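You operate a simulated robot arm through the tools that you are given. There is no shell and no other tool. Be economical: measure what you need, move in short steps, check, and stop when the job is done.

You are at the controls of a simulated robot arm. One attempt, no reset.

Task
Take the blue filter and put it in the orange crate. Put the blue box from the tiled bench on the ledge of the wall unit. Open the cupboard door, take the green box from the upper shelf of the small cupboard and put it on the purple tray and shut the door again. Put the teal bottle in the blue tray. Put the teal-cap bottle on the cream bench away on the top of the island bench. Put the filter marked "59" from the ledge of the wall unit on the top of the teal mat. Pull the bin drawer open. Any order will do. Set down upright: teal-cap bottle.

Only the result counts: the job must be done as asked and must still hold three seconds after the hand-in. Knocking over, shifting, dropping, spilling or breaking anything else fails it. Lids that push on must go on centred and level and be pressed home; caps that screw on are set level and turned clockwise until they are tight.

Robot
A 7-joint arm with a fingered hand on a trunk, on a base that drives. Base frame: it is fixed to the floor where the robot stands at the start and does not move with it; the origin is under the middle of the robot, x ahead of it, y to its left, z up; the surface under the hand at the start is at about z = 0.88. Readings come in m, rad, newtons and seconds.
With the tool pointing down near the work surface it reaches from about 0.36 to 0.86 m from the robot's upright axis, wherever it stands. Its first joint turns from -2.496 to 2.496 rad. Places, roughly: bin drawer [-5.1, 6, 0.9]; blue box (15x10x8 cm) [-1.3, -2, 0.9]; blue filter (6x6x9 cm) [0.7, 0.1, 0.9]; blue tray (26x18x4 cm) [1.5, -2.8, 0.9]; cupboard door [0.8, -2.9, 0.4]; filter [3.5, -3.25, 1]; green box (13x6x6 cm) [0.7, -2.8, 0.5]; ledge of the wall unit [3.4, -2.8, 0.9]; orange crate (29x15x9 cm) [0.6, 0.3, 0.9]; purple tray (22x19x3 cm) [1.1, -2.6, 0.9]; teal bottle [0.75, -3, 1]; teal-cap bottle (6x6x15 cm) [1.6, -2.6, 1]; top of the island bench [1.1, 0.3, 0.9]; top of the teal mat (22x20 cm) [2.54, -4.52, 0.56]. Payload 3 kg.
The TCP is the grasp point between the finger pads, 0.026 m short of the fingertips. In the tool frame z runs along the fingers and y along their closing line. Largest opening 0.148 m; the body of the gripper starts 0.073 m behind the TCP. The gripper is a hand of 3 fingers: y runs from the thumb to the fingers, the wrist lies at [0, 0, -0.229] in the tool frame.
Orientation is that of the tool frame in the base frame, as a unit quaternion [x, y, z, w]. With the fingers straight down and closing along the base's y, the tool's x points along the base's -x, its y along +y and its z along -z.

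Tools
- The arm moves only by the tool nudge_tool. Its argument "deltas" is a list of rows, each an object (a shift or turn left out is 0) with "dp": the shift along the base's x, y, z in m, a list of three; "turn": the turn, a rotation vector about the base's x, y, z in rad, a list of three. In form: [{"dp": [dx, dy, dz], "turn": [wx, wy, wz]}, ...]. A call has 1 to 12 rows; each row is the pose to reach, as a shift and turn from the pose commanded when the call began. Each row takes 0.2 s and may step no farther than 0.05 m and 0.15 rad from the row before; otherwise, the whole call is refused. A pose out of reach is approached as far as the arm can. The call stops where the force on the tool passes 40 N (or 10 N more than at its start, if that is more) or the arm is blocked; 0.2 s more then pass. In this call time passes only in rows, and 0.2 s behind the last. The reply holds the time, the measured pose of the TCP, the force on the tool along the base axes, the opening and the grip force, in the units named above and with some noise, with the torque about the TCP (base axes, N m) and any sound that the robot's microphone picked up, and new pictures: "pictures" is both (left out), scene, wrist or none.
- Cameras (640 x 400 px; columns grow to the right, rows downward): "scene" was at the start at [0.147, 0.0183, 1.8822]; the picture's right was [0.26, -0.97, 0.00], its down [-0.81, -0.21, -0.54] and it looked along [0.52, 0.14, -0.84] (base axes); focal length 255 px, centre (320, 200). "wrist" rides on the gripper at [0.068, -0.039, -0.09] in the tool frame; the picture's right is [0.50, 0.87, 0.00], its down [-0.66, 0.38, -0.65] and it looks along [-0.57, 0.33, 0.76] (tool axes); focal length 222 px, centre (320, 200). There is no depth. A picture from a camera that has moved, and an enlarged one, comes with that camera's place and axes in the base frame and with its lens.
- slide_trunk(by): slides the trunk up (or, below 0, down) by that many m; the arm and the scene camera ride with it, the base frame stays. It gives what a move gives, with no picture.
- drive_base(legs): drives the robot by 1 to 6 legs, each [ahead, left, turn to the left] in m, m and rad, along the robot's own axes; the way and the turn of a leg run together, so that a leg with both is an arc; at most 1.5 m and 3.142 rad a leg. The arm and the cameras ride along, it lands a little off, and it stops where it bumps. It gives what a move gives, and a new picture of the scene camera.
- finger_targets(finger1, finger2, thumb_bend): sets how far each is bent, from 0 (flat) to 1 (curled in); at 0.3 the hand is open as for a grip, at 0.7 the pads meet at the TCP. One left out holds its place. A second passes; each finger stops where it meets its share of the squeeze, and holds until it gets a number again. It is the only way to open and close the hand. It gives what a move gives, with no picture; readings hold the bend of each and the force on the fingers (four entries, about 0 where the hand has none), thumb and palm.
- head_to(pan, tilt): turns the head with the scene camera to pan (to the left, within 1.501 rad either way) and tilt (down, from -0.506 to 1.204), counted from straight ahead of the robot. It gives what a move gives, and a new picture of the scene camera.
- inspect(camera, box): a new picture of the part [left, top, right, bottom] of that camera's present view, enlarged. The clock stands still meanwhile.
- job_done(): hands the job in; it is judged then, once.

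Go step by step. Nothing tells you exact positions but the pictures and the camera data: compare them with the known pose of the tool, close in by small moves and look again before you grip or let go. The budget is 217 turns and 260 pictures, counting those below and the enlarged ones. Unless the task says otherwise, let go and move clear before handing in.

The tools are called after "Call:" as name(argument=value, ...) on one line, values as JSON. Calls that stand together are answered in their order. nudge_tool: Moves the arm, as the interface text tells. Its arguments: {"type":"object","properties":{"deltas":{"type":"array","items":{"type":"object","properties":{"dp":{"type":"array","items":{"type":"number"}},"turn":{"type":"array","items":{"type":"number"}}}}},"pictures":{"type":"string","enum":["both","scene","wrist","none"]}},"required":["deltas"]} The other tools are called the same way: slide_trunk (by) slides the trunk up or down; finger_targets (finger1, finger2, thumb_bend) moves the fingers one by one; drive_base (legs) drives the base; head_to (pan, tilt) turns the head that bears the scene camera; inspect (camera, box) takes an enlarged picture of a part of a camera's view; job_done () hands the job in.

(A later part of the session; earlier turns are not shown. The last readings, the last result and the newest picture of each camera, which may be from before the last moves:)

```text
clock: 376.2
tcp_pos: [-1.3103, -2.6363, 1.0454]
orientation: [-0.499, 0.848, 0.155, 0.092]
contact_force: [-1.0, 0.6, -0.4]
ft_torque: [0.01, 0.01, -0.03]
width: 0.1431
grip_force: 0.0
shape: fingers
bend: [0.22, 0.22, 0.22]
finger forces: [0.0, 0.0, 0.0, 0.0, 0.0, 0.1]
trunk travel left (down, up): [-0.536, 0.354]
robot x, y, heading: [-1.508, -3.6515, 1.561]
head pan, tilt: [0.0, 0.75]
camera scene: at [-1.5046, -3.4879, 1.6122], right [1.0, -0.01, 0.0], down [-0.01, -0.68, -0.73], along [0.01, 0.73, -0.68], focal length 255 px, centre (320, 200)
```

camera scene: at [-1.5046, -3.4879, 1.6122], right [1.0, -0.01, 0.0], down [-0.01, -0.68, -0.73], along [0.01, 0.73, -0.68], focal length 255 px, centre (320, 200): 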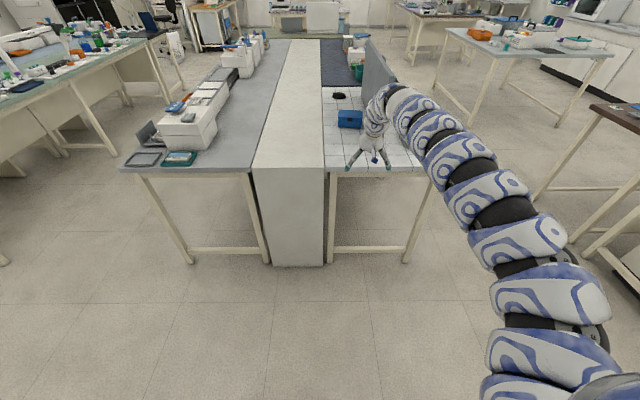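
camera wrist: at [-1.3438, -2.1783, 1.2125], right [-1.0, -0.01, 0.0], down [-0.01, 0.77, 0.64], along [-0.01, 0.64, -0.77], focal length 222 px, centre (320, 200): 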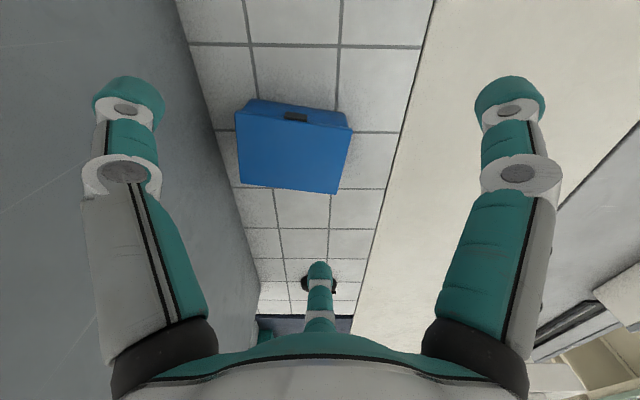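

No reach problem now. To get the forearm farther from the partition, I move the base left 0.16 m and the hand right by the same amount.

Call:
drive_base(legs=[[0, 0.17, 0.01]])

Call:
nudge_tool(deltas=[{"dp": [0.045, 0.008, 0]}, {"dp": [0.09, 0.016, 0]}, {"dp": [0.13, 0.024, 0]}, {"dp": [0.17, 0.03, 0]}], pictures="scene")

```text
clock: 377.7
tcp_pos: [-1.4907, -2.6339, 1.046]
orientation: [-0.504, 0.845, 0.156, 0.092]
contact_force: [0.4, -0.3, 0.6]
ft_torque: [-0.03, -0.01, -0.04]
width: 0.1431
grip_force: 0.0
shape: fingers
bend: [0.22, 0.22, 0.22]
finger forces: [0.0, 0.0, 0.0, 0.0, 0.1, 0.0]
trunk travel left (down, up): [-0.536, 0.354]
robot x, y, heading: [-1.6751, -3.6508, 1.573]
head pan, tilt: [0.0, 0.75]
camera scene: at [-1.6766, -3.4872, 1.6122], right [1.0, 0.0, 0.0], down [0.0, -0.68, -0.73], along [0.0, 0.73, -0.68], focal length 255 px, centre (320, 200)
```

scene: 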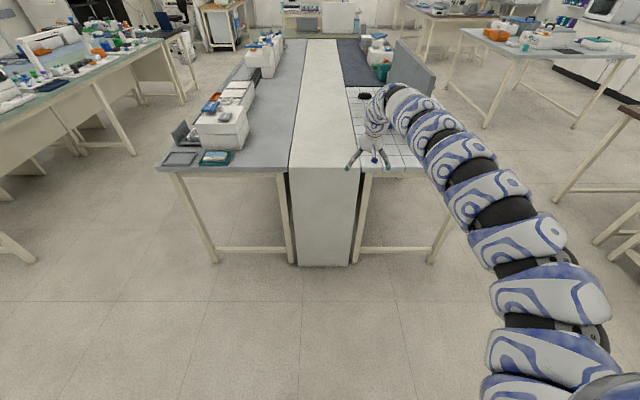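

```text
clock: 378.7
tcp_pos: [-1.3243, -2.6084, 1.0459]
orientation: [-0.503, 0.845, 0.155, 0.091]
contact_force: [0.3, 1.3, 0.1]
ft_torque: [0.04, 0.03, 0.0]
width: 0.1432
grip_force: 0.0
shape: fingers
bend: [0.22, 0.22, 0.22]
finger forces: [0.0, 0.0, 0.0, 0.0, 0.0, 0.0]
out of reach, approached as far as the arm can: row 4
trunk travel left (down, up): [-0.536, 0.354]
robot x, y, heading: [-1.6776, -3.6493, 1.57]
head pan, tilt: [0.0, 0.75]
camera scene: at [-1.6739, -3.4876, 1.6123], right [1.0, 0.0, 0.0], down [0.0, -0.68, -0.73], along [0.0, 0.73, -0.68], focal length 255 px, centre (320, 200)
```

scene: 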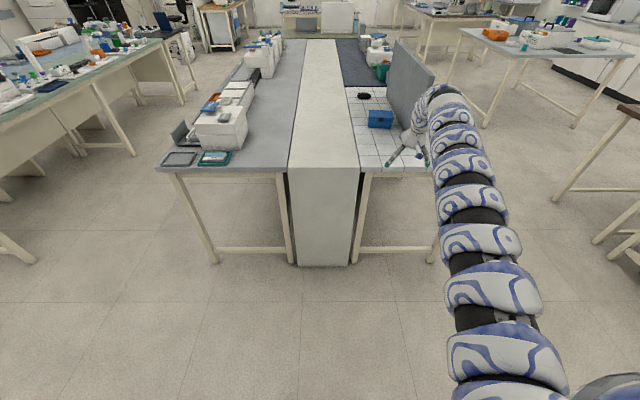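

Now the arm runs straight and left of the partition. I drive ahead so the hand comes over the blue box.

Call:
drive_base(legs=[[0.5, -0.012, 0]])

Call:
inspect(camera="wrist", box=[0, 0, 640, 400])

```text
clock: 381.6
tcp_pos: [-1.3113, -2.1066, 1.0454]
orientation: [-0.502, 0.846, 0.155, 0.091]
contact_force: [0.5, -0.1, -1.1]
ft_torque: [0.02, 0.0, 0.04]
width: 0.1432
grip_force: 0.0
shape: fingers
bend: [0.22, 0.22, 0.22]
finger forces: [0.1, 0.0, 0.1, 0.0, 0.0, 0.1]
trunk travel left (down, up): [-0.536, 0.354]
robot x, y, heading: [-1.6644, -3.1497, 1.57]
head pan, tilt: [0.0, 0.75]
camera scene: at [-1.6616, -2.9844, 1.6121], right [1.0, 0.0, 0.0], down [0.0, -0.68, -0.73], along [0.0, 0.73, -0.68], focal length 255 px, centre (320, 200)
```

scene: 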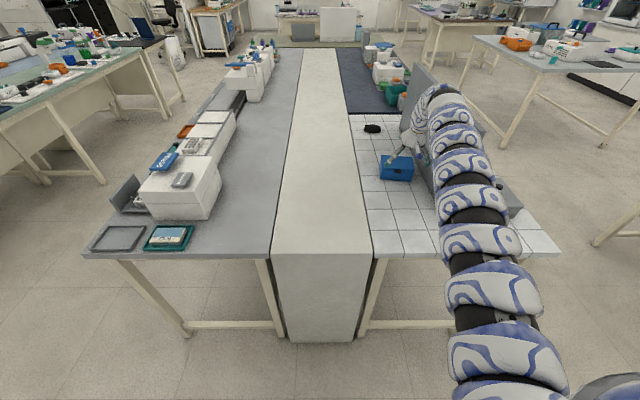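

```text
1.00 times, centred on (320, 200) of wrist (not enlarged: the box is as wide or as high as the picture)
camera zoom: at [-1.3101, -2.2107, 1.1019], right [-1.0, -0.02, -0.01], down [-0.02, 0.48, 0.88], along [-0.01, 0.88, -0.48], focal length 222 px, centre (320, 200)
```

zoom: 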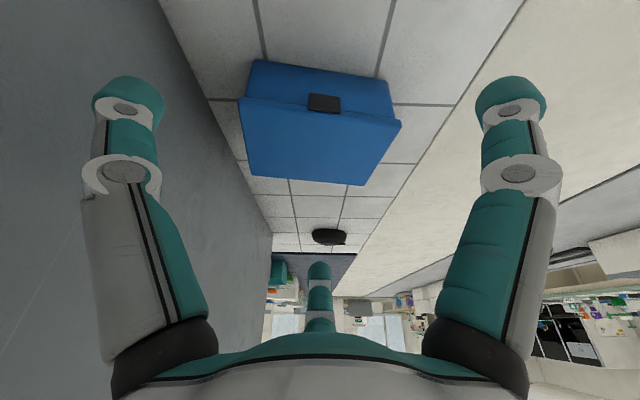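

From this view the box top is nearer z = 0.94, its centre at about (−1.31, −2.024), turned about −10°. I match the yaw and move ahead 6 cm.

Call:
nudge_tool(deltas=[{"turn": [0, 0, -0.08]}, {"turn": [0, 0, -0.16]}], pictures="none")

Call:
drive_base(legs=[[0.06, 0, 0]])

Call:
slide_trunk(by=-0.05)

Call:
inspect(camera="wrist", box=[0, 0, 640, 400])

```text
clock: 382.2
tcp_pos: [-1.3125, -2.1056, 1.0451]
orientation: [-0.432, 0.884, 0.148, 0.105]
contact_force: [0.6, -0.3, -0.9]
ft_torque: [-0.01, -0.03, 0.05]
width: 0.1431
grip_force: 0.1
shape: fingers
bend: [0.22, 0.22, 0.22]
finger forces: [0.1, 0.0, 0.1, 0.1, 0.0, 0.0]
trunk travel left (down, up): [-0.536, 0.354]
robot x, y, heading: [-1.6619, -3.1503, 1.563]
head pan, tilt: [0.0, 0.75]
```

```text
clock: 383.2
tcp_pos: [-1.3119, -2.0454, 1.0451]
orientation: [-0.432, 0.884, 0.147, 0.104]
contact_force: [0.1, 0.3, -0.8]
ft_torque: [0.04, 0.0, 0.01]
width: 0.1431
grip_force: 0.1
shape: fingers
bend: [0.22, 0.22, 0.22]
finger forces: [0.0, 0.0, 0.1, 0.1, 0.0, 0.1]
trunk travel left (down, up): [-0.536, 0.354]
robot x, y, heading: [-1.6617, -3.0866, 1.567]
head pan, tilt: [0.0, 0.75]
camera scene: at [-1.6614, -2.9231, 1.6121], right [1.0, 0.0, 0.0], down [0.0, -0.68, -0.73], along [0.0, 0.73, -0.68], focal length 255 px, centre (320, 200)
```

scene: 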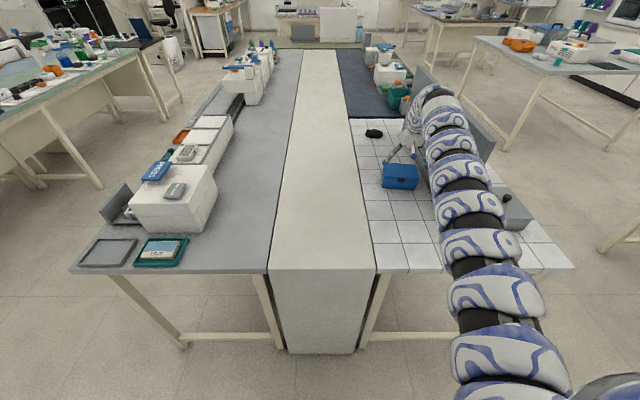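

```text
clock: 384.1
tcp_pos: [-1.3117, -2.0476, 0.9953]
orientation: [-0.433, 0.883, 0.147, 0.105]
contact_force: [-0.2, 0.4, 0.4]
ft_torque: [0.01, -0.01, -0.01]
width: 0.143
grip_force: 0.1
shape: fingers
bend: [0.22, 0.22, 0.22]
finger forces: [0.1, 0.0, 0.0, 0.0, 0.0, 0.0]
trunk travel left (down, up): [-0.486, 0.404]
robot x, y, heading: [-1.6644, -3.089, 1.567]
head pan, tilt: [0.0, 0.75]
```

```text
1.00 times, centred on (320, 200) of wrist (not enlarged: the box is as wide or as high as the picture)
camera zoom: at [-1.3275, -2.1495, 1.0523], right [-0.99, 0.14, -0.01], down [0.06, 0.47, 0.88], along [0.13, 0.87, -0.48], focal length 222 px, centre (320, 200)
```

zoom: 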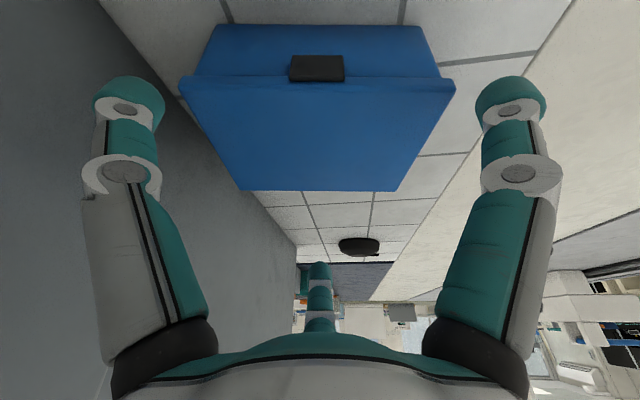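

The box is nicely framed: front at y −2.073, back at −1.973, top z 0.94. I shift back 8 mm and lower around it.

Call:
nudge_tool(deltas=[{"dp": [0.002, -0.008, 0]}], pictures="none")

Call:
slide_trunk(by=-0.05)

Call:
slide_trunk(by=-0.028)

Call:
inspect(camera="wrist", box=[0, 0, 640, 400])

```text
clock: 384.5
tcp_pos: [-1.3108, -2.0523, 0.9941]
orientation: [-0.433, 0.883, 0.147, 0.104]
contact_force: [-0.8, -0.5, -0.5]
ft_torque: [0.01, -0.03, 0.02]
width: 0.1432
grip_force: 0.0
shape: fingers
bend: [0.22, 0.22, 0.22]
finger forces: [0.0, 0.0, 0.0, 0.0, 0.1, 0.1]
trunk travel left (down, up): [-0.486, 0.404]
robot x, y, heading: [-1.6633, -3.0874, 1.567]
head pan, tilt: [0.0, 0.75]
```

```text
clock: 385.4
tcp_pos: [-1.3097, -2.0529, 0.944]
orientation: [-0.433, 0.883, 0.147, 0.105]
contact_force: [-0.6, 0.2, -0.4]
ft_torque: [-0.03, 0.01, 0.02]
width: 0.143
grip_force: 0.0
shape: fingers
bend: [0.22, 0.22, 0.22]
finger forces: [0.1, 0.2, 0.0, 0.0, 0.1, 0.1]
trunk travel left (down, up): [-0.436, 0.454]
robot x, y, heading: [-1.6616, -3.0876, 1.565]
head pan, tilt: [0.0, 0.75]
```

```text
clock: 386.2
tcp_pos: [-1.308, -2.0532, 0.9165]
orientation: [-0.432, 0.883, 0.148, 0.104]
contact_force: [0.2, 0.5, 2.8]
ft_torque: [0.21, -0.02, -0.01]
width: 0.1433
grip_force: 1.0
shape: fingers
bend: [0.22, 0.19, 0.22]
finger forces: [0.2, 2.5, 0.0, 0.1, 0.1, 0.0]
trunk travel left (down, up): [-0.408, 0.482]
robot x, y, heading: [-1.6614, -3.0872, 1.569]
head pan, tilt: [0.0, 0.75]
```

```text
1.00 times, centred on (320, 200) of wrist (not enlarged: the box is as wide or as high as the picture)
camera zoom: at [-1.3251, -2.1565, 0.9737], right [-0.99, 0.14, -0.01], down [0.06, 0.47, 0.88], along [0.13, 0.87, -0.47], focal length 222 px, centre (320, 200)
```

zoom: 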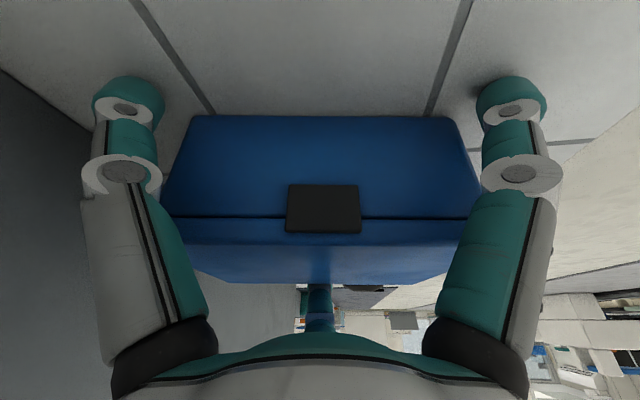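

The far finger brushed the lid's back edge. I open it wider and then close all three.

Call:
finger_targets(finger2=0.08)

Call:
finger_targets(finger1=0.7, finger2=0.7, thumb_bend=0.7)

Call:
inspect(camera="wrist", box=[0, 0, 640, 400])

```text
clock: 387.2
tcp_pos: [-1.3088, -2.0528, 0.9168]
orientation: [-0.432, 0.884, 0.147, 0.104]
contact_force: [0.5, -1.0, 1.6]
ft_torque: [-0.04, 0.07, 0.02]
width: 0.1435
grip_force: 0.5
shape: fingers
bend: [0.22, 0.08, 0.22]
finger forces: [1.3, 0.1, 0.1, 0.1, 0.0, 0.0]
trunk travel left (down, up): [-0.408, 0.482]
robot x, y, heading: [-1.6617, -3.0878, 1.569]
head pan, tilt: [0.0, 0.75]
```

```text
clock: 388.2
tcp_pos: [-1.3086, -2.0538, 0.9205]
orientation: [-0.433, 0.883, 0.149, 0.106]
contact_force: [0.2, -1.7, 26.5]
ft_torque: [-0.63, -0.18, 0.18]
width: 0.0757
grip_force: 29.1
shape: fingers
bend: [0.42, 0.11, 0.59]
finger forces: [14.2, 19.6, 0.0, 0.1, 23.8, 0.1]
trunk travel left (down, up): [-0.408, 0.482]
robot x, y, heading: [-1.6612, -3.0863, 1.566]
head pan, tilt: [0.0, 0.75]
```

```text
1.00 times, centred on (320, 200) of wrist (not enlarged: the box is as wide or as high as the picture)
camera zoom: at [-1.3254, -2.1581, 0.9768], right [-0.99, 0.14, -0.01], down [0.06, 0.47, 0.88], along [0.13, 0.87, -0.47], focal length 222 px, centre (320, 200)
```

zoom: 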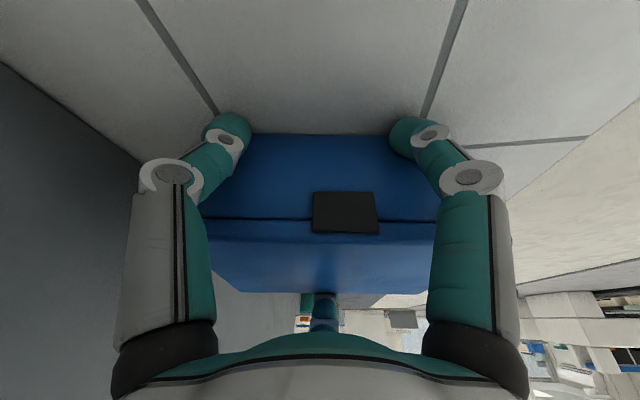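

The far finger only catches the lid's top because of the tilt. I reopen, rise, take most of the tilt out, and move the base ahead to compensate.

Call:
finger_targets(finger1=0.22, finger2=0.12, thumb_bend=0.22)

Call:
slide_trunk(by=0.09)

Call:
nudge_tool(deltas=[{"dp": [-0.004, -0.023, 0], "turn": [-0.1, 0.016, 0]}, {"dp": [-0.008, -0.046, 0], "turn": [-0.2, 0.032, 0]}, {"dp": [-0.011, -0.07, 0], "turn": [-0.3, 0.048, 0]}], pictures="none")

Call:
drive_base(legs=[[0.078, -0.01, 0]])

Call:
inspect(camera="wrist", box=[0, 0, 640, 400])

```text
clock: 389.2
tcp_pos: [-1.3082, -2.0543, 0.9166]
orientation: [-0.432, 0.884, 0.147, 0.104]
contact_force: [-1.1, 0.8, 2.7]
ft_torque: [0.15, 0.04, 0.12]
width: 0.1458
grip_force: 1.1
shape: fingers
bend: [0.2, 0.08, 0.22]
finger forces: [0.9, 2.0, 0.1, 0.0, 0.0, 0.0]
trunk travel left (down, up): [-0.408, 0.482]
robot x, y, heading: [-1.6595, -3.0887, 1.563]
head pan, tilt: [0.0, 0.75]
```

```text
clock: 390.4
tcp_pos: [-1.3095, -2.052, 1.0054]
orientation: [-0.432, 0.884, 0.148, 0.104]
contact_force: [-0.3, 0.2, -1.0]
ft_torque: [0.0, 0.0, 0.01]
width: 0.1439
grip_force: 0.2
shape: fingers
bend: [0.22, 0.12, 0.22]
finger forces: [0.1, 0.0, 0.0, 0.0, 0.1, 0.0]
trunk travel left (down, up): [-0.498, 0.392]
robot x, y, heading: [-1.6614, -3.0866, 1.562]
head pan, tilt: [0.0, 0.75]
```

```text
clock: 391.2
tcp_pos: [-1.3261, -2.1327, 1.0042]
orientation: [-0.441, 0.897, 0.024, 0.017]
contact_force: [-1.0, -0.3, 0.1]
ft_torque: [0.0, -0.01, 0.01]
width: 0.1434
grip_force: 0.2
shape: fingers
bend: [0.22, 0.12, 0.22]
finger forces: [0.1, 0.0, 0.0, 0.1, 0.0, 0.0]
out of reach, approached as far as the arm can: row 3
trunk travel left (down, up): [-0.498, 0.392]
robot x, y, heading: [-1.6656, -3.0897, 1.566]
head pan, tilt: [0.0, 0.75]
```

```text
clock: 392.3
tcp_pos: [-1.3136, -2.0567, 1.0045]
orientation: [-0.44, 0.897, 0.025, 0.017]
contact_force: [0.0, 0.3, -0.2]
ft_torque: [-0.03, 0.02, 0.04]
width: 0.1433
grip_force: 0.0
shape: fingers
bend: [0.22, 0.12, 0.22]
finger forces: [0.0, 0.0, 0.1, 0.0, 0.0, 0.0]
trunk travel left (down, up): [-0.498, 0.392]
robot x, y, heading: [-1.6528, -3.0108, 1.564]
head pan, tilt: [0.0, 0.75]
camera scene: at [-1.6512, -2.8468, 1.574], right [1.0, 0.0, 0.0], down [0.0, -0.68, -0.73], along [0.0, 0.73, -0.68], focal length 255 px, centre (320, 200)
```

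scene: 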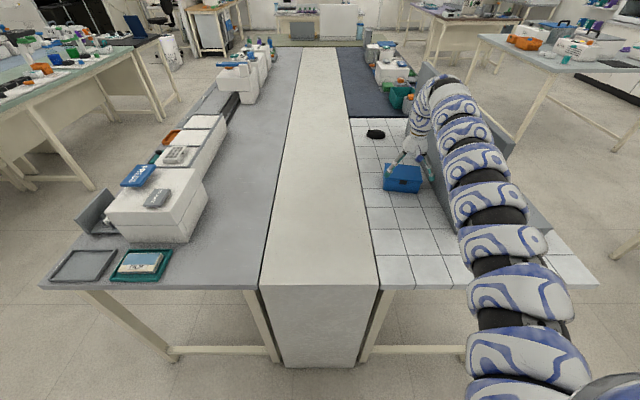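

```text
1.00 times, centred on (320, 200) of wrist (not enlarged: the box is as wide or as high as the picture)
camera zoom: at [-1.3254, -2.1378, 1.09], right [-0.99, 0.13, 0.0], down [0.1, 0.71, 0.7], along [0.1, 0.69, -0.72], focal length 222 px, centre (320, 200)
```

zoom: 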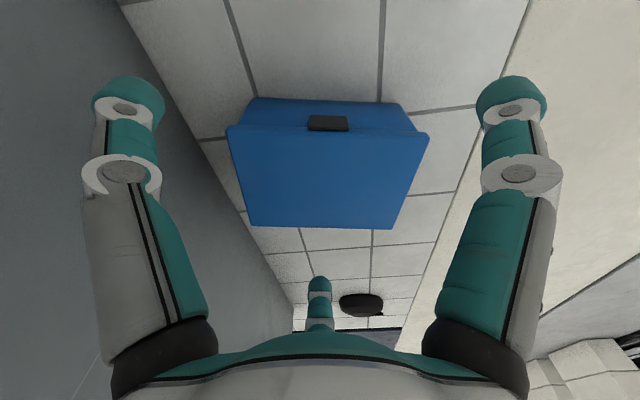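

Box centre is now near (−1.31, −2.01) and the tool is almost vertical. I move 2.7 cm ahead and lower.

Call:
drive_base(legs=[[0.027, 0, 0]])

Call:
slide_trunk(by=-0.06)

Call:
slide_trunk(by=-0.038)

Call:
inspect(camera="wrist", box=[0, 0, 640, 400])

```text
clock: 393.1
tcp_pos: [-1.3133, -2.0303, 1.0039]
orientation: [-0.441, 0.897, 0.023, 0.017]
contact_force: [0.1, -0.8, 0.2]
ft_torque: [0.01, -0.02, -0.01]
width: 0.1431
grip_force: 0.1
shape: fingers
bend: [0.22, 0.12, 0.22]
finger forces: [0.0, 0.0, 0.0, 0.0, 0.0, 0.0]
trunk travel left (down, up): [-0.498, 0.392]
robot x, y, heading: [-1.6529, -2.9862, 1.566]
head pan, tilt: [0.0, 0.75]
camera scene: at [-1.6511, -2.8203, 1.5741], right [1.0, 0.0, 0.0], down [0.0, -0.68, -0.73], along [0.0, 0.73, -0.68], focal length 255 px, centre (320, 200)
```

scene: 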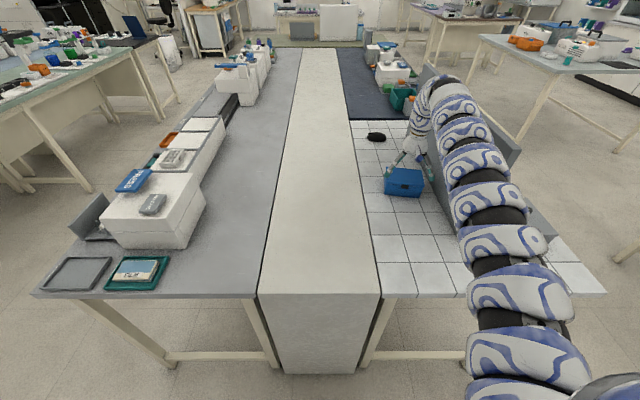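

```text
clock: 394.1
tcp_pos: [-1.3139, -2.0305, 0.9458]
orientation: [-0.44, 0.897, 0.024, 0.017]
contact_force: [-0.7, 0.2, 0.1]
ft_torque: [-0.01, 0.0, -0.01]
width: 0.1431
grip_force: 0.1
shape: fingers
bend: [0.22, 0.12, 0.22]
finger forces: [0.0, 0.0, 0.0, 0.0, 0.1, 0.0]
trunk travel left (down, up): [-0.438, 0.452]
robot x, y, heading: [-1.6532, -2.9857, 1.566]
head pan, tilt: [0.0, 0.75]
```

```text
clock: 394.9
tcp_pos: [-1.3138, -2.0303, 0.9097]
orientation: [-0.44, 0.898, 0.025, 0.019]
contact_force: [0.1, -3.5, 18.8]
ft_torque: [0.62, -0.12, -0.03]
width: 0.1454
grip_force: 8.5
shape: fingers
bend: [0.2, 0.05, 0.22]
finger forces: [3.7, 9.3, 0.0, 0.0, 4.7, 0.0]
trunk travel left (down, up): [-0.4, 0.49]
robot x, y, heading: [-1.6543, -2.9817, 1.569]
head pan, tilt: [0.0, 0.75]
```

```text
1.00 times, centred on (320, 200) of wrist (not enlarged: the box is as wide or as high as the picture)
camera zoom: at [-1.3256, -2.1133, 0.9957], right [-0.99, 0.14, 0.0], down [0.09, 0.71, 0.7], along [0.1, 0.69, -0.71], focal length 222 px, centre (320, 200)
```

zoom: 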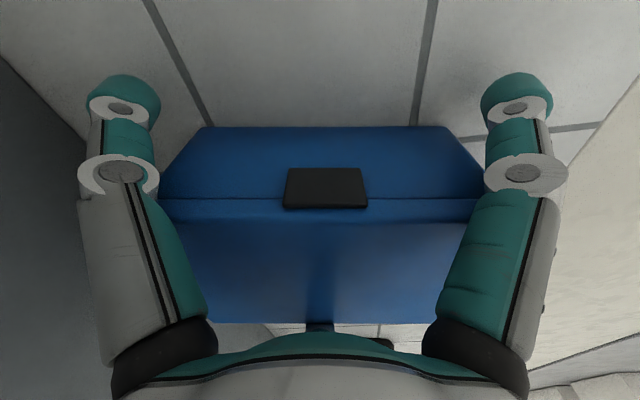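

The fingers' upper links touch the lid edges — I'm slightly too deep. I rise 2.2 cm, nudge forward 6 mm and then grip.

Call:
slide_trunk(by=0.022)

Call:
drive_base(legs=[[0.007, 0, 0]])

Call:
finger_targets(finger1=0.7, finger2=0.7, thumb_bend=0.7)

Call:
inspect(camera="wrist", box=[0, 0, 640, 400])

```text
clock: 395.6
tcp_pos: [-1.313, -2.0306, 0.9285]
orientation: [-0.44, 0.898, 0.022, 0.017]
contact_force: [0.3, 0.1, -0.3]
ft_torque: [-0.01, 0.02, 0.01]
width: 0.1435
grip_force: 0.0
shape: fingers
bend: [0.22, 0.12, 0.22]
finger forces: [0.1, 0.0, 0.1, 0.0, 0.0, 0.1]
trunk travel left (down, up): [-0.422, 0.468]
robot x, y, heading: [-1.6485, -2.9857, 1.564]
head pan, tilt: [0.0, 0.75]
```

```text
clock: 396.3
tcp_pos: [-1.3128, -2.0222, 0.9296]
orientation: [-0.44, 0.898, 0.023, 0.017]
contact_force: [-0.9, 0.8, 0.3]
ft_torque: [0.04, 0.02, 0.01]
width: 0.1436
grip_force: 0.0
shape: fingers
bend: [0.22, 0.12, 0.22]
finger forces: [0.0, 0.0, 0.0, 0.0, 0.0, 0.1]
trunk travel left (down, up): [-0.422, 0.468]
robot x, y, heading: [-1.651, -2.9782, 1.569]
head pan, tilt: [0.0, 0.75]
camera scene: at [-1.6512, -2.8138, 1.4982], right [1.0, 0.0, 0.0], down [0.0, -0.68, -0.73], along [0.0, 0.73, -0.68], focal length 255 px, centre (320, 200)
```

scene: 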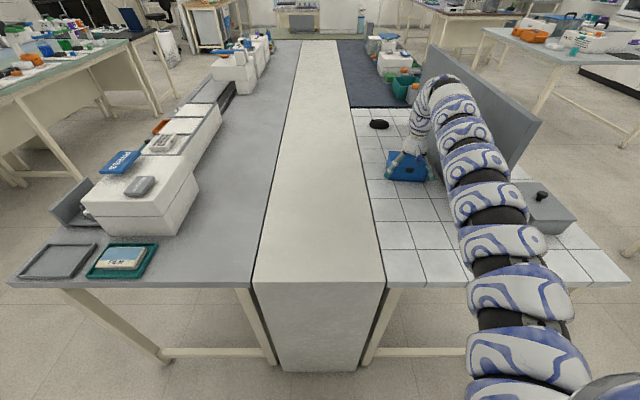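

```text
clock: 397.3
tcp_pos: [-1.3134, -2.0222, 0.9304]
orientation: [-0.441, 0.897, 0.023, 0.018]
contact_force: [1.8, -2.8, 5.9]
ft_torque: [-0.31, -0.07, -0.01]
width: 0.0552
grip_force: 27.3
shape: fingers
bend: [0.54, 0.1, 0.58]
finger forces: [7.6, 26.0, 0.0, 0.0, 20.4, 0.0]
trunk travel left (down, up): [-0.422, 0.468]
robot x, y, heading: [-1.6503, -2.9773, 1.566]
head pan, tilt: [0.0, 0.75]
```

```text
1.00 times, centred on (320, 200) of wrist (not enlarged: the box is as wide or as high as the picture)
camera zoom: at [-1.3254, -2.1056, 1.0154], right [-0.99, 0.14, 0.0], down [0.1, 0.71, 0.7], along [0.1, 0.69, -0.72], focal length 222 px, centre (320, 200)
```

zoom: 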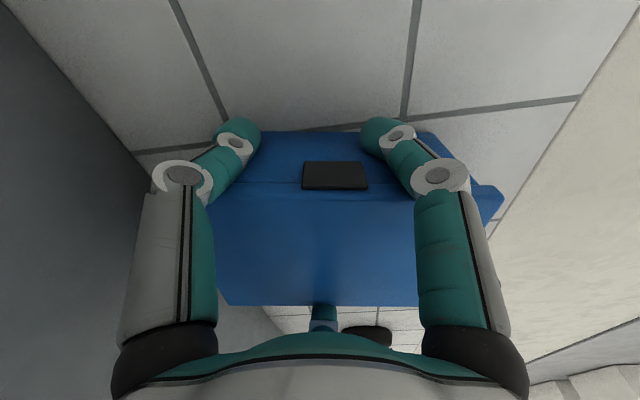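

All three fingers hold the box front and back. I lift a little to test the grip.

Call:
slide_trunk(by=0.04)

Call:
inspect(camera="scene", box=[340, 60, 532, 180])

```text
clock: 398.1
tcp_pos: [-1.3114, -2.0232, 0.969]
orientation: [-0.441, 0.897, 0.023, 0.017]
contact_force: [-0.2, -0.1, -1.9]
ft_torque: [-0.08, 0.03, -0.02]
width: 0.0442
grip_force: 23.7
shape: fingers
bend: [0.56, 0.1, 0.61]
finger forces: [7.2, 24.2, 0.0, 0.1, 17.0, 0.0]
trunk travel left (down, up): [-0.462, 0.428]
robot x, y, heading: [-1.654, -2.9772, 1.564]
head pan, tilt: [0.0, 0.75]
```

```text
3.33 times, centred on (436, 120) of scene
camera zoom: at [-1.6511, -2.8137, 1.5382], right [1.0, 0.0, 0.0], down [0.0, -0.68, -0.73], along [0.0, 0.73, -0.68], focal length 851 px, centre (-67, 467)
```

zoom: 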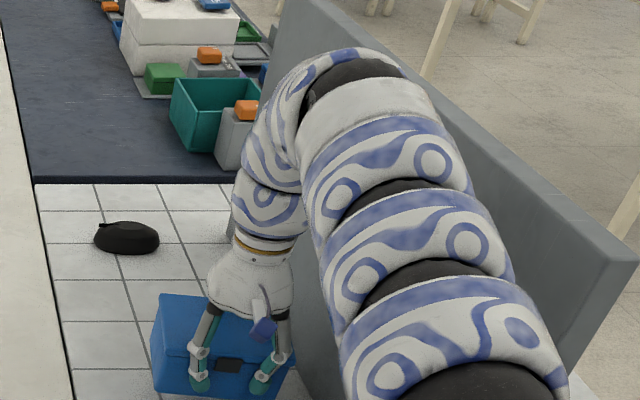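

Call:
slide_trunk(by=0.05)

Call:
inspect(camera="wrist", box=[0, 0, 640, 400])

```text
clock: 399.1
tcp_pos: [-1.313, -2.0224, 1.0195]
orientation: [-0.44, 0.897, 0.024, 0.017]
contact_force: [-0.1, -0.5, -2.4]
ft_torque: [-0.07, -0.01, 0.0]
width: 0.0444
grip_force: 23.9
shape: fingers
bend: [0.56, 0.1, 0.61]
finger forces: [7.3, 24.1, 0.0, 0.0, 17.0, 0.0]
trunk travel left (down, up): [-0.512, 0.378]
robot x, y, heading: [-1.6544, -2.9817, 1.57]
head pan, tilt: [0.0, 0.75]
```

```text
1.00 times, centred on (320, 200) of wrist (not enlarged: the box is as wide or as high as the picture)
camera zoom: at [-1.3253, -2.1047, 1.1042], right [-0.99, 0.13, 0.0], down [0.1, 0.71, 0.7], along [0.1, 0.69, -0.72], focal length 222 px, centre (320, 200)
```

zoom: 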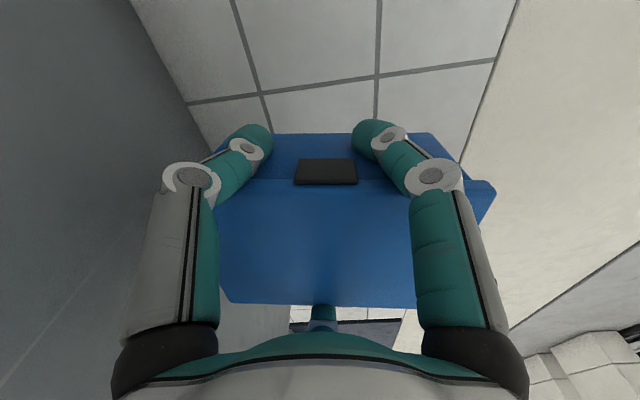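

The box is held steadily. I back straight out past the partition, then raise the trunk so that it clears everything on the way.

Call:
drive_base(legs=[[-0.57, 0, 0]])

Call:
slide_trunk(by=0.3)

Call:
drive_base(legs=[[0, -1.4, 0], [0, -1.4, 0], [0, -1.05, 0]])

```text
clock: 402.3
tcp_pos: [-1.3109, -2.5975, 1.0204]
orientation: [-0.437, 0.899, 0.024, 0.016]
contact_force: [-0.4, 0.1, -1.6]
ft_torque: [-0.08, -0.01, -0.03]
width: 0.0443
grip_force: 24.5
shape: fingers
bend: [0.56, 0.1, 0.61]
finger forces: [7.1, 24.0, 0.0, 0.0, 16.9, 0.0]
trunk travel left (down, up): [-0.512, 0.378]
robot x, y, heading: [-1.6548, -3.551, 1.569]
head pan, tilt: [0.0, 0.75]
camera scene: at [-1.6535, -3.3866, 1.5883], right [1.0, -0.01, 0.0], down [-0.01, -0.68, -0.73], along [0.01, 0.73, -0.68], focal length 255 px, centre (320, 200)
```

scene: 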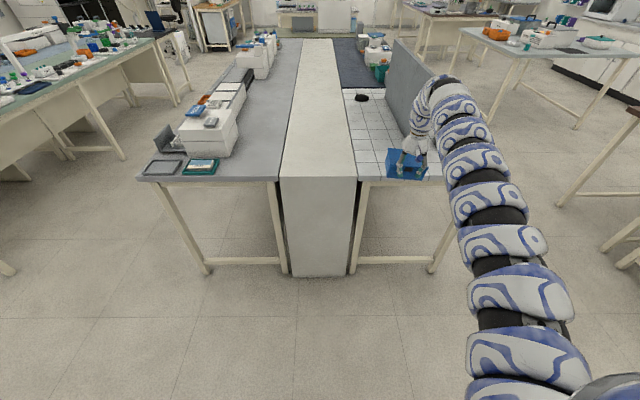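

```text
clock: 405.3
tcp_pos: [-1.3114, -2.5974, 1.3191]
orientation: [-0.438, 0.899, 0.023, 0.017]
contact_force: [0.3, 0.0, -2.0]
ft_torque: [-0.04, 0.01, 0.0]
width: 0.0442
grip_force: 24.3
shape: fingers
bend: [0.56, 0.1, 0.61]
finger forces: [7.1, 23.8, 0.0, 0.0, 16.7, 0.0]
trunk travel left (down, up): [-0.812, 0.078]
robot x, y, heading: [-1.6537, -3.5471, 1.558]
head pan, tilt: [0.0, 0.75]
```

```text
clock: 423.8
tcp_pos: [2.4819, -2.5358, 1.319]
orientation: [-0.452, 0.891, 0.025, 0.016]
contact_force: [-0.1, 0.5, -2.1]
ft_torque: [-0.08, 0.02, 0.0]
width: 0.0435
grip_force: 23.9
shape: fingers
bend: [0.57, 0.1, 0.61]
finger forces: [7.2, 23.6, 0.0, 0.0, 16.5, 0.0]
trunk travel left (down, up): [-0.812, 0.078]
robot x, y, heading: [2.1705, -3.4965, 1.595]
head pan, tilt: [0.0, 0.75]
camera scene: at [2.1663, -3.3362, 1.8882], right [1.0, 0.02, 0.0], down [0.02, -0.68, -0.73], along [-0.02, 0.73, -0.68], focal length 255 px, centre (320, 200)
```

scene: 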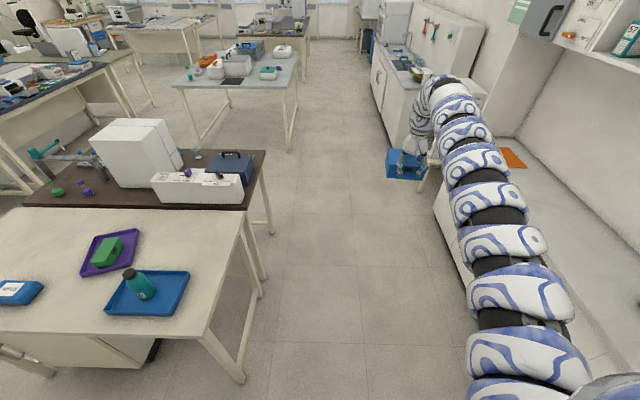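

The benches are undisturbed. I lower the trunk slightly, turn to face the wall unit and strafe to the free stretch of ledge.

Call:
slide_trunk(by=-0.1)

Call:
drive_base(legs=[[0, -0.12, 0], [0, 0, -1.59], [0, 1.3, 0]])

```text
clock: 425.1
tcp_pos: [2.4822, -2.5369, 1.2185]
orientation: [-0.453, 0.891, 0.023, 0.016]
contact_force: [-0.3, -0.3, -2.4]
ft_torque: [-0.05, 0.0, 0.01]
width: 0.0435
grip_force: 24.1
shape: fingers
bend: [0.57, 0.1, 0.61]
finger forces: [7.3, 23.6, 0.0, 0.0, 16.5, 0.1]
trunk travel left (down, up): [-0.712, 0.178]
robot x, y, heading: [2.1732, -3.4979, 1.596]
head pan, tilt: [0.0, 0.75]
```

```text
clock: 436.3
tcp_pos: [3.2374, -2.5376, 1.2193]
orientation: [0.316, 0.948, 0.004, 0.028]
contact_force: [-0.3, -0.1, -0.6]
ft_torque: [-0.03, 0.05, 0.01]
width: 0.0428
grip_force: 21.8
shape: fingers
bend: [0.57, 0.1, 0.61]
finger forces: [6.1, 21.8, 0.0, 0.0, 15.8, 0.1]
trunk travel left (down, up): [-0.712, 0.178]
robot x, y, heading: [2.2816, -2.2109, 0.008]
head pan, tilt: [0.0, 0.75]
camera scene: at [2.4406, -2.2104, 1.7882], right [0.01, -1.0, 0.0], down [-0.68, -0.01, -0.73], along [0.73, 0.01, -0.68], focal length 255 px, centre (320, 200)
```

scene: 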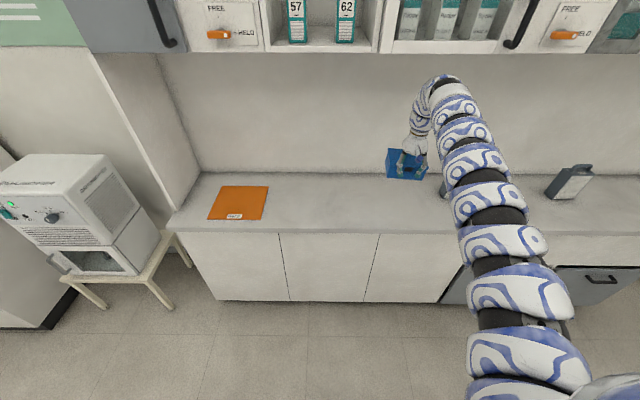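

The hand is at the counter with free ledge before it. I lower to just above the ledge, move in and set the box down.

Call:
slide_trunk(by=-0.2)

Call:
drive_base(legs=[[0.15, 0.02, 0]])

Call:
slide_trunk(by=-0.055)

Call:
inspect(camera="wrist", box=[0, 0, 640, 400])

```text
clock: 438.4
tcp_pos: [3.2369, -2.5385, 1.0195]
orientation: [0.316, 0.948, 0.004, 0.028]
contact_force: [0.2, 0.0, -2.0]
ft_torque: [0.03, 0.04, 0.02]
width: 0.0431
grip_force: 22.1
shape: fingers
bend: [0.57, 0.1, 0.61]
finger forces: [6.2, 22.0, 0.0, 0.0, 15.8, 0.0]
trunk travel left (down, up): [-0.512, 0.378]
robot x, y, heading: [2.2795, -2.2135, 0.011]
head pan, tilt: [0.0, 0.75]
```

```text
clock: 439.8
tcp_pos: [3.3907, -2.5114, 1.0186]
orientation: [0.315, 0.949, 0.003, 0.028]
contact_force: [0.4, -0.1, -2.4]
ft_torque: [-0.02, 0.09, 0.0]
width: 0.0428
grip_force: 22.2
shape: fingers
bend: [0.57, 0.1, 0.61]
finger forces: [6.2, 21.9, 0.0, 0.0, 15.7, 0.0]
trunk travel left (down, up): [-0.512, 0.378]
robot x, y, heading: [2.4309, -2.1892, 0.012]
head pan, tilt: [0.0, 0.75]
camera scene: at [2.5928, -2.1883, 1.5881], right [0.01, -1.0, 0.0], down [-0.68, -0.01, -0.73], along [0.73, 0.01, -0.68], focal length 255 px, centre (320, 200)
```

scene: 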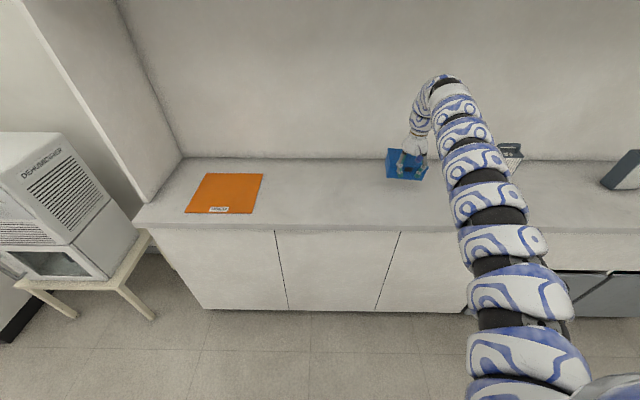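

```text
clock: 440.8
tcp_pos: [3.3893, -2.5125, 0.9653]
orientation: [0.315, 0.949, 0.004, 0.027]
contact_force: [-0.4, -0.3, -1.8]
ft_torque: [-0.01, 0.06, 0.0]
width: 0.0427
grip_force: 22.2
shape: fingers
bend: [0.57, 0.1, 0.61]
finger forces: [6.2, 21.8, 0.0, 0.0, 15.8, 0.0]
trunk travel left (down, up): [-0.457, 0.433]
robot x, y, heading: [2.425, -2.1931, 0.018]
head pan, tilt: [0.0, 0.75]
```

```text
1.00 times, centred on (320, 200) of wrist (not enlarged: the box is as wide or as high as the picture)
camera zoom: at [3.3064, -2.5019, 1.0496], right [0.12, 0.99, 0.0], down [0.71, -0.08, 0.7], along [0.69, -0.08, -0.72], focal length 222 px, centre (320, 200)
```

zoom: 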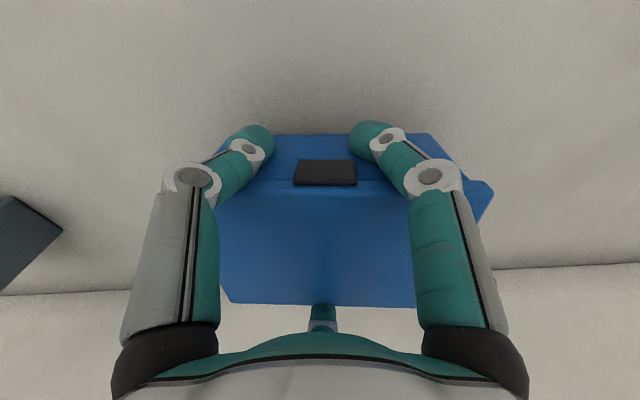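

Just above the ledge. I lower in small steps until it touches.

Call:
slide_trunk(by=-0.012)

Call:
slide_trunk(by=-0.006)

```text
clock: 441.4
tcp_pos: [3.3891, -2.5106, 0.9526]
orientation: [0.315, 0.949, 0.004, 0.029]
contact_force: [-0.3, -0.4, -1.6]
ft_torque: [-0.02, 0.05, 0.0]
width: 0.0429
grip_force: 22.1
shape: fingers
bend: [0.57, 0.1, 0.61]
finger forces: [6.2, 21.9, 0.1, 0.0, 15.8, 0.0]
trunk travel left (down, up): [-0.445, 0.445]
robot x, y, heading: [2.4297, -2.1913, 0.011]
head pan, tilt: [0.0, 0.75]
```

```text
clock: 441.9
tcp_pos: [3.3891, -2.5122, 0.9469]
orientation: [0.316, 0.948, 0.005, 0.028]
contact_force: [-0.1, -0.5, -3.1]
ft_torque: [0.03, 0.07, -0.03]
width: 0.0429
grip_force: 21.6
shape: fingers
bend: [0.57, 0.1, 0.61]
finger forces: [6.2, 21.9, 0.1, 0.0, 15.8, 0.0]
trunk travel left (down, up): [-0.439, 0.451]
robot x, y, heading: [2.4293, -2.1882, 0.018]
head pan, tilt: [0.0, 0.75]
```

Call:
slide_trunk(by=-0.006)

Call:
slide_trunk(by=-0.005)

```text
clock: 442.5
tcp_pos: [3.3892, -2.5124, 0.941]
orientation: [0.316, 0.948, 0.004, 0.029]
contact_force: [0.4, -0.3, -1.3]
ft_torque: [0.02, 0.03, 0.0]
width: 0.0424
grip_force: 22.0
shape: fingers
bend: [0.57, 0.1, 0.61]
finger forces: [6.2, 21.9, 0.0, 0.0, 15.7, 0.0]
trunk travel left (down, up): [-0.433, 0.457]
robot x, y, heading: [2.4287, -2.1901, 0.014]
head pan, tilt: [0.0, 0.75]
```

```text
clock: 443.0
tcp_pos: [3.3898, -2.5119, 0.9354]
orientation: [0.315, 0.949, 0.004, 0.029]
contact_force: [0.7, 1.4, 2.0]
ft_torque: [-0.2, 0.07, 0.02]
width: 0.0417
grip_force: 22.9
shape: fingers
bend: [0.57, 0.1, 0.62]
finger forces: [5.9, 23.5, 0.1, 0.0, 16.7, 0.0]
trunk travel left (down, up): [-0.428, 0.462]
robot x, y, heading: [2.4304, -2.1912, 0.012]
head pan, tilt: [0.0, 0.75]
```

Contact is just starting; one more small step, then I release and rise.

Call:
slide_trunk(by=-0.004)

Call:
finger_targets(finger1=0.25, finger2=0.05, thumb_bend=0.25)

Call:
slide_trunk(by=0.12)

Call:
inspect(camera="wrist", box=[0, 0, 640, 400])

```text
clock: 443.6
tcp_pos: [3.389, -2.5124, 0.9329]
orientation: [0.315, 0.949, 0.005, 0.03]
contact_force: [3.3, 0.8, 17.2]
ft_torque: [-0.43, 0.13, 0.16]
width: 0.0401
grip_force: 23.9
shape: fingers
bend: [0.58, 0.08, 0.63]
finger forces: [5.9, 26.8, 0.1, 0.1, 14.8, 0.0]
trunk travel left (down, up): [-0.424, 0.466]
robot x, y, heading: [2.4272, -2.1928, 0.01]
head pan, tilt: [0.0, 0.75]
```

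```text
clock: 444.6
tcp_pos: [3.3901, -2.5118, 0.9303]
orientation: [0.315, 0.949, 0.004, 0.028]
contact_force: [0.1, 0.3, 0.7]
ft_torque: [0.03, 0.02, -0.02]
width: 0.1366
grip_force: 0.0
shape: fingers
bend: [0.25, 0.05, 0.25]
finger forces: [0.0, 0.0, 0.0, 0.0, 0.0, 0.0]
trunk travel left (down, up): [-0.424, 0.466]
robot x, y, heading: [2.4281, -2.1914, 0.018]
head pan, tilt: [0.0, 0.75]
```

```text
clock: 446.1
tcp_pos: [3.3887, -2.5123, 1.0499]
orientation: [0.315, 0.949, 0.004, 0.028]
contact_force: [0.3, -1.2, 0.0]
ft_torque: [0.02, 0.01, 0.01]
width: 0.1366
grip_force: 0.1
shape: fingers
bend: [0.25, 0.05, 0.25]
finger forces: [0.0, 0.0, 0.0, 0.1, 0.0, 0.0]
trunk travel left (down, up): [-0.544, 0.346]
robot x, y, heading: [2.4306, -2.1901, 0.014]
head pan, tilt: [0.0, 0.75]
```

```text
1.00 times, centred on (320, 200) of wrist (not enlarged: the box is as wide or as high as the picture)
camera zoom: at [3.3065, -2.502, 1.1362], right [0.12, 0.99, 0.0], down [0.71, -0.08, 0.7], along [0.69, -0.08, -0.72], focal length 222 px, centre (320, 200)
```

zoom: 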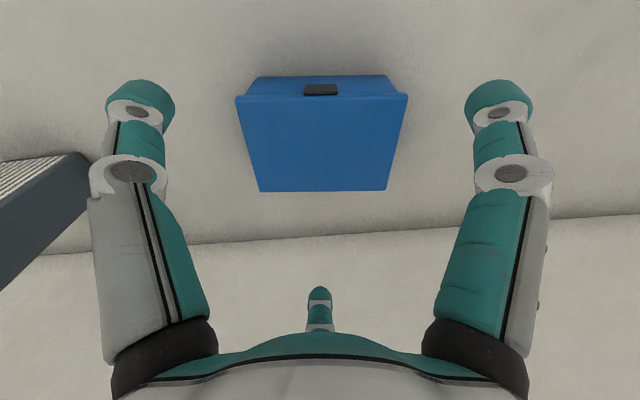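

The blue box stands on the wall unit's ledge. Only the bin drawer is left, far to the north-west; I back off, raise the hand and drive round the benches.

Call:
drive_base(legs=[[-0.2, 0, 0]])

Call:
slide_trunk(by=0.3)

Call:
drive_base(legs=[[0, 0, 1.56], [1.0, 0, 0], [0, 0, 1.57], [1.3, 0, 0], [1.15, 0, 0], [0, 0, -1.57]])

```text
clock: 447.6
tcp_pos: [3.192, -2.5136, 1.0518]
orientation: [0.314, 0.949, 0.004, 0.028]
contact_force: [0.6, -0.2, -0.2]
ft_torque: [0.0, 0.0, -0.01]
width: 0.1367
grip_force: 0.0
shape: fingers
bend: [0.25, 0.05, 0.25]
finger forces: [0.1, 0.0, 0.0, 0.1, 0.0, 0.0]
trunk travel left (down, up): [-0.544, 0.346]
robot x, y, heading: [2.2339, -2.1942, 0.015]
head pan, tilt: [0.0, 0.75]
camera scene: at [2.3934, -2.1908, 1.6204], right [0.02, -1.0, 0.0], down [-0.68, -0.01, -0.73], along [0.73, 0.01, -0.68], focal length 255 px, centre (320, 200)
```

scene: 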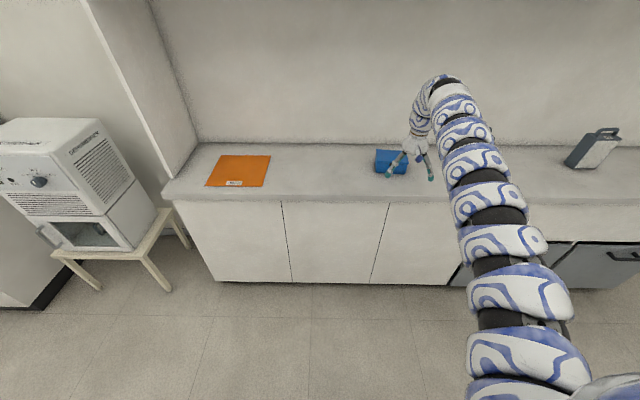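

```text
clock: 450.6
tcp_pos: [3.1926, -2.513, 1.3515]
orientation: [0.314, 0.949, 0.004, 0.028]
contact_force: [-0.5, 0.8, -0.3]
ft_torque: [-0.01, 0.04, -0.01]
width: 0.1366
grip_force: 0.0
shape: fingers
bend: [0.25, 0.05, 0.25]
finger forces: [0.0, 0.0, 0.0, 0.0, 0.0, 0.0]
trunk travel left (down, up): [-0.844, 0.046]
robot x, y, heading: [2.2286, -2.1952, 0.019]
head pan, tilt: [0.0, 0.75]
```

```text
clock: 478.9
tcp_pos: [0.1225, -0.2966, 1.3511]
orientation: [-0.434, 0.901, 0.023, 0.017]
contact_force: [0.2, -0.2, -0.8]
ft_torque: [-0.05, 0.02, 0.0]
width: 0.1367
grip_force: 0.1
shape: fingers
bend: [0.25, 0.05, 0.25]
finger forces: [0.1, 0.0, 0.0, 0.1, 0.0, 0.0]
trunk travel left (down, up): [-0.844, 0.046]
robot x, y, heading: [-0.226, -1.2437, 1.552]
head pan, tilt: [0.0, 0.75]
camera scene: at [-0.2271, -1.0824, 1.9202], right [1.0, -0.02, 0.0], down [-0.01, -0.68, -0.73], along [0.01, 0.73, -0.68], focal length 255 px, centre (320, 200)
```

scene: 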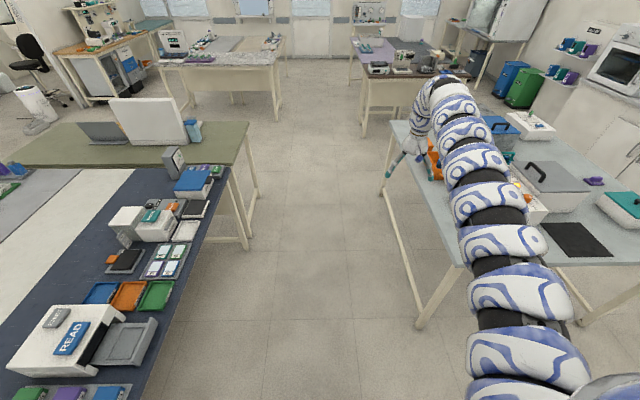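

The aisle ahead is clear. I drive north past the island and turn west between the benches.

Call:
drive_base(legs=[[1.5, 0, 0.01], [1.5, 0, 0], [0.15, 0, 0], [0, 0, 1.57]])

```text
clock: 498.0
tcp_pos: [-1.18, 2.2305, 1.3513]
orientation: [0.944, -0.328, -0.029, 0.004]
contact_force: [0.2, 0.2, 0.1]
ft_torque: [-0.02, 0.0, -0.01]
width: 0.1368
grip_force: 0.1
shape: fingers
bend: [0.25, 0.05, 0.25]
finger forces: [0.0, 0.0, 0.0, 0.1, 0.1, 0.0]
trunk travel left (down, up): [-0.844, 0.046]
robot x, y, heading: [-0.2322, 1.8836, 3.13]
head pan, tilt: [0.0, 0.75]
camera scene: at [-0.393, 1.8864, 1.9202], right [0.01, 1.0, 0.0], down [0.68, -0.01, -0.73], along [-0.73, 0.01, -0.68], focal length 255 px, centre (320, 200)
```

scene: 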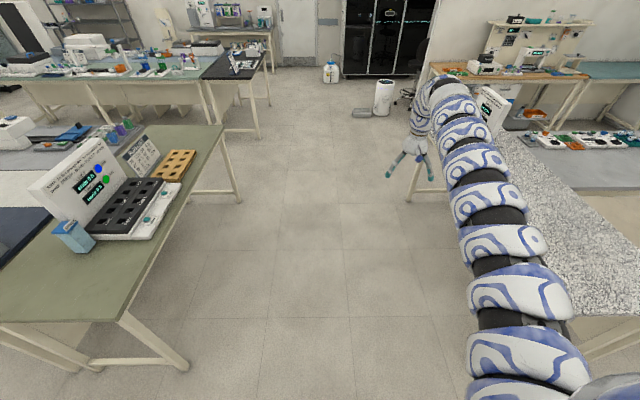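

I look to the north-west for the bin drawer.

Call:
head_to(pan=-0.65, tilt=0.35)

```text
clock: 499.0
tcp_pos: [-1.1795, 2.2309, 1.3512]
orientation: [0.944, -0.328, -0.028, 0.004]
contact_force: [0.3, 0.5, -0.4]
ft_torque: [0.02, 0.02, 0.02]
width: 0.1367
grip_force: 0.0
shape: fingers
bend: [0.25, 0.05, 0.25]
finger forces: [0.0, 0.1, 0.0, 0.0, 0.0, 0.0]
trunk travel left (down, up): [-0.844, 0.046]
robot x, y, heading: [-0.2295, 1.8857, 3.129]
head pan, tilt: [-0.649, 0.351]
camera scene: at [-0.3836, 1.9428, 1.9558], right [0.61, 0.79, 0.0], down [0.27, -0.21, -0.94], along [-0.74, 0.58, -0.34], focal length 255 px, centre (320, 200)
```

scene: 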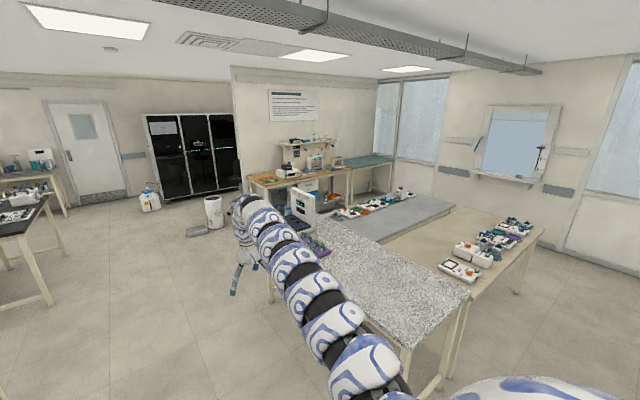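

Call:
inspect(camera="scene", box=[240, 125, 400, 225])

```text
4.00 times, centred on (320, 175) of scene
camera zoom: at [-0.3836, 1.9428, 1.9558], right [0.61, 0.79, 0.0], down [0.27, -0.21, -0.94], along [-0.74, 0.58, -0.34], focal length 1021 px, centre (320, 300)
```

zoom: 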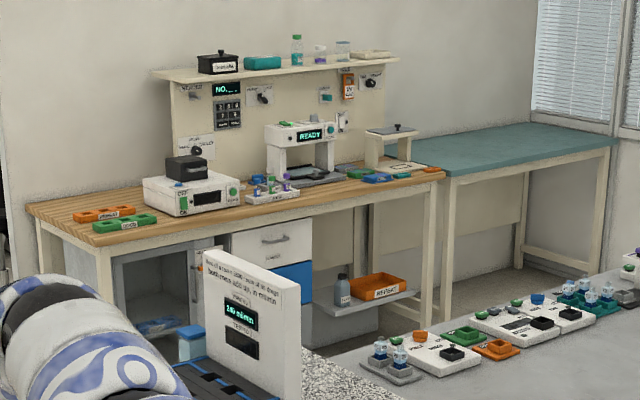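

The position given lies beyond what I can see from here. I drive further west along the free corridor and look again.

Call:
drive_base(legs=[[1.4, 0, 0], [1.2, 0, 0]])

```text
clock: 511.7
tcp_pos: [-3.7965, 2.2181, 1.351]
orientation: [0.947, -0.32, -0.028, 0.005]
contact_force: [0.4, -0.4, 0.3]
ft_torque: [0.02, -0.01, 0.01]
width: 0.1367
grip_force: 0.1
shape: fingers
bend: [0.25, 0.05, 0.25]
finger forces: [0.1, 0.1, 0.1, 0.0, 0.1, 0.0]
trunk travel left (down, up): [-0.844, 0.046]
robot x, y, heading: [-2.8371, 1.8907, -3.135]
head pan, tilt: [-0.649, 0.351]
camera scene: at [-2.9937, 1.9454, 1.9558], right [0.6, 0.8, 0.0], down [0.28, -0.21, -0.94], along [-0.75, 0.56, -0.34], focal length 255 px, centre (320, 200)
```

scene: 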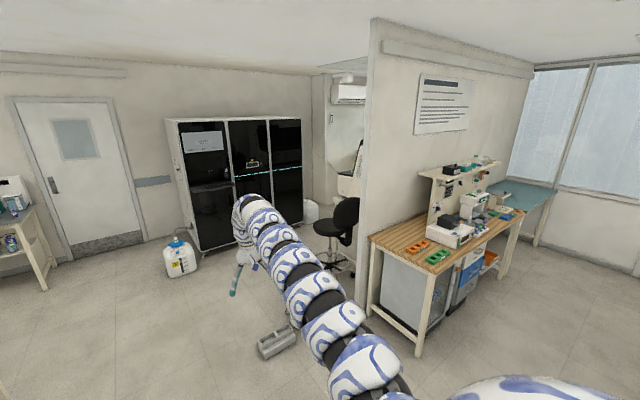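

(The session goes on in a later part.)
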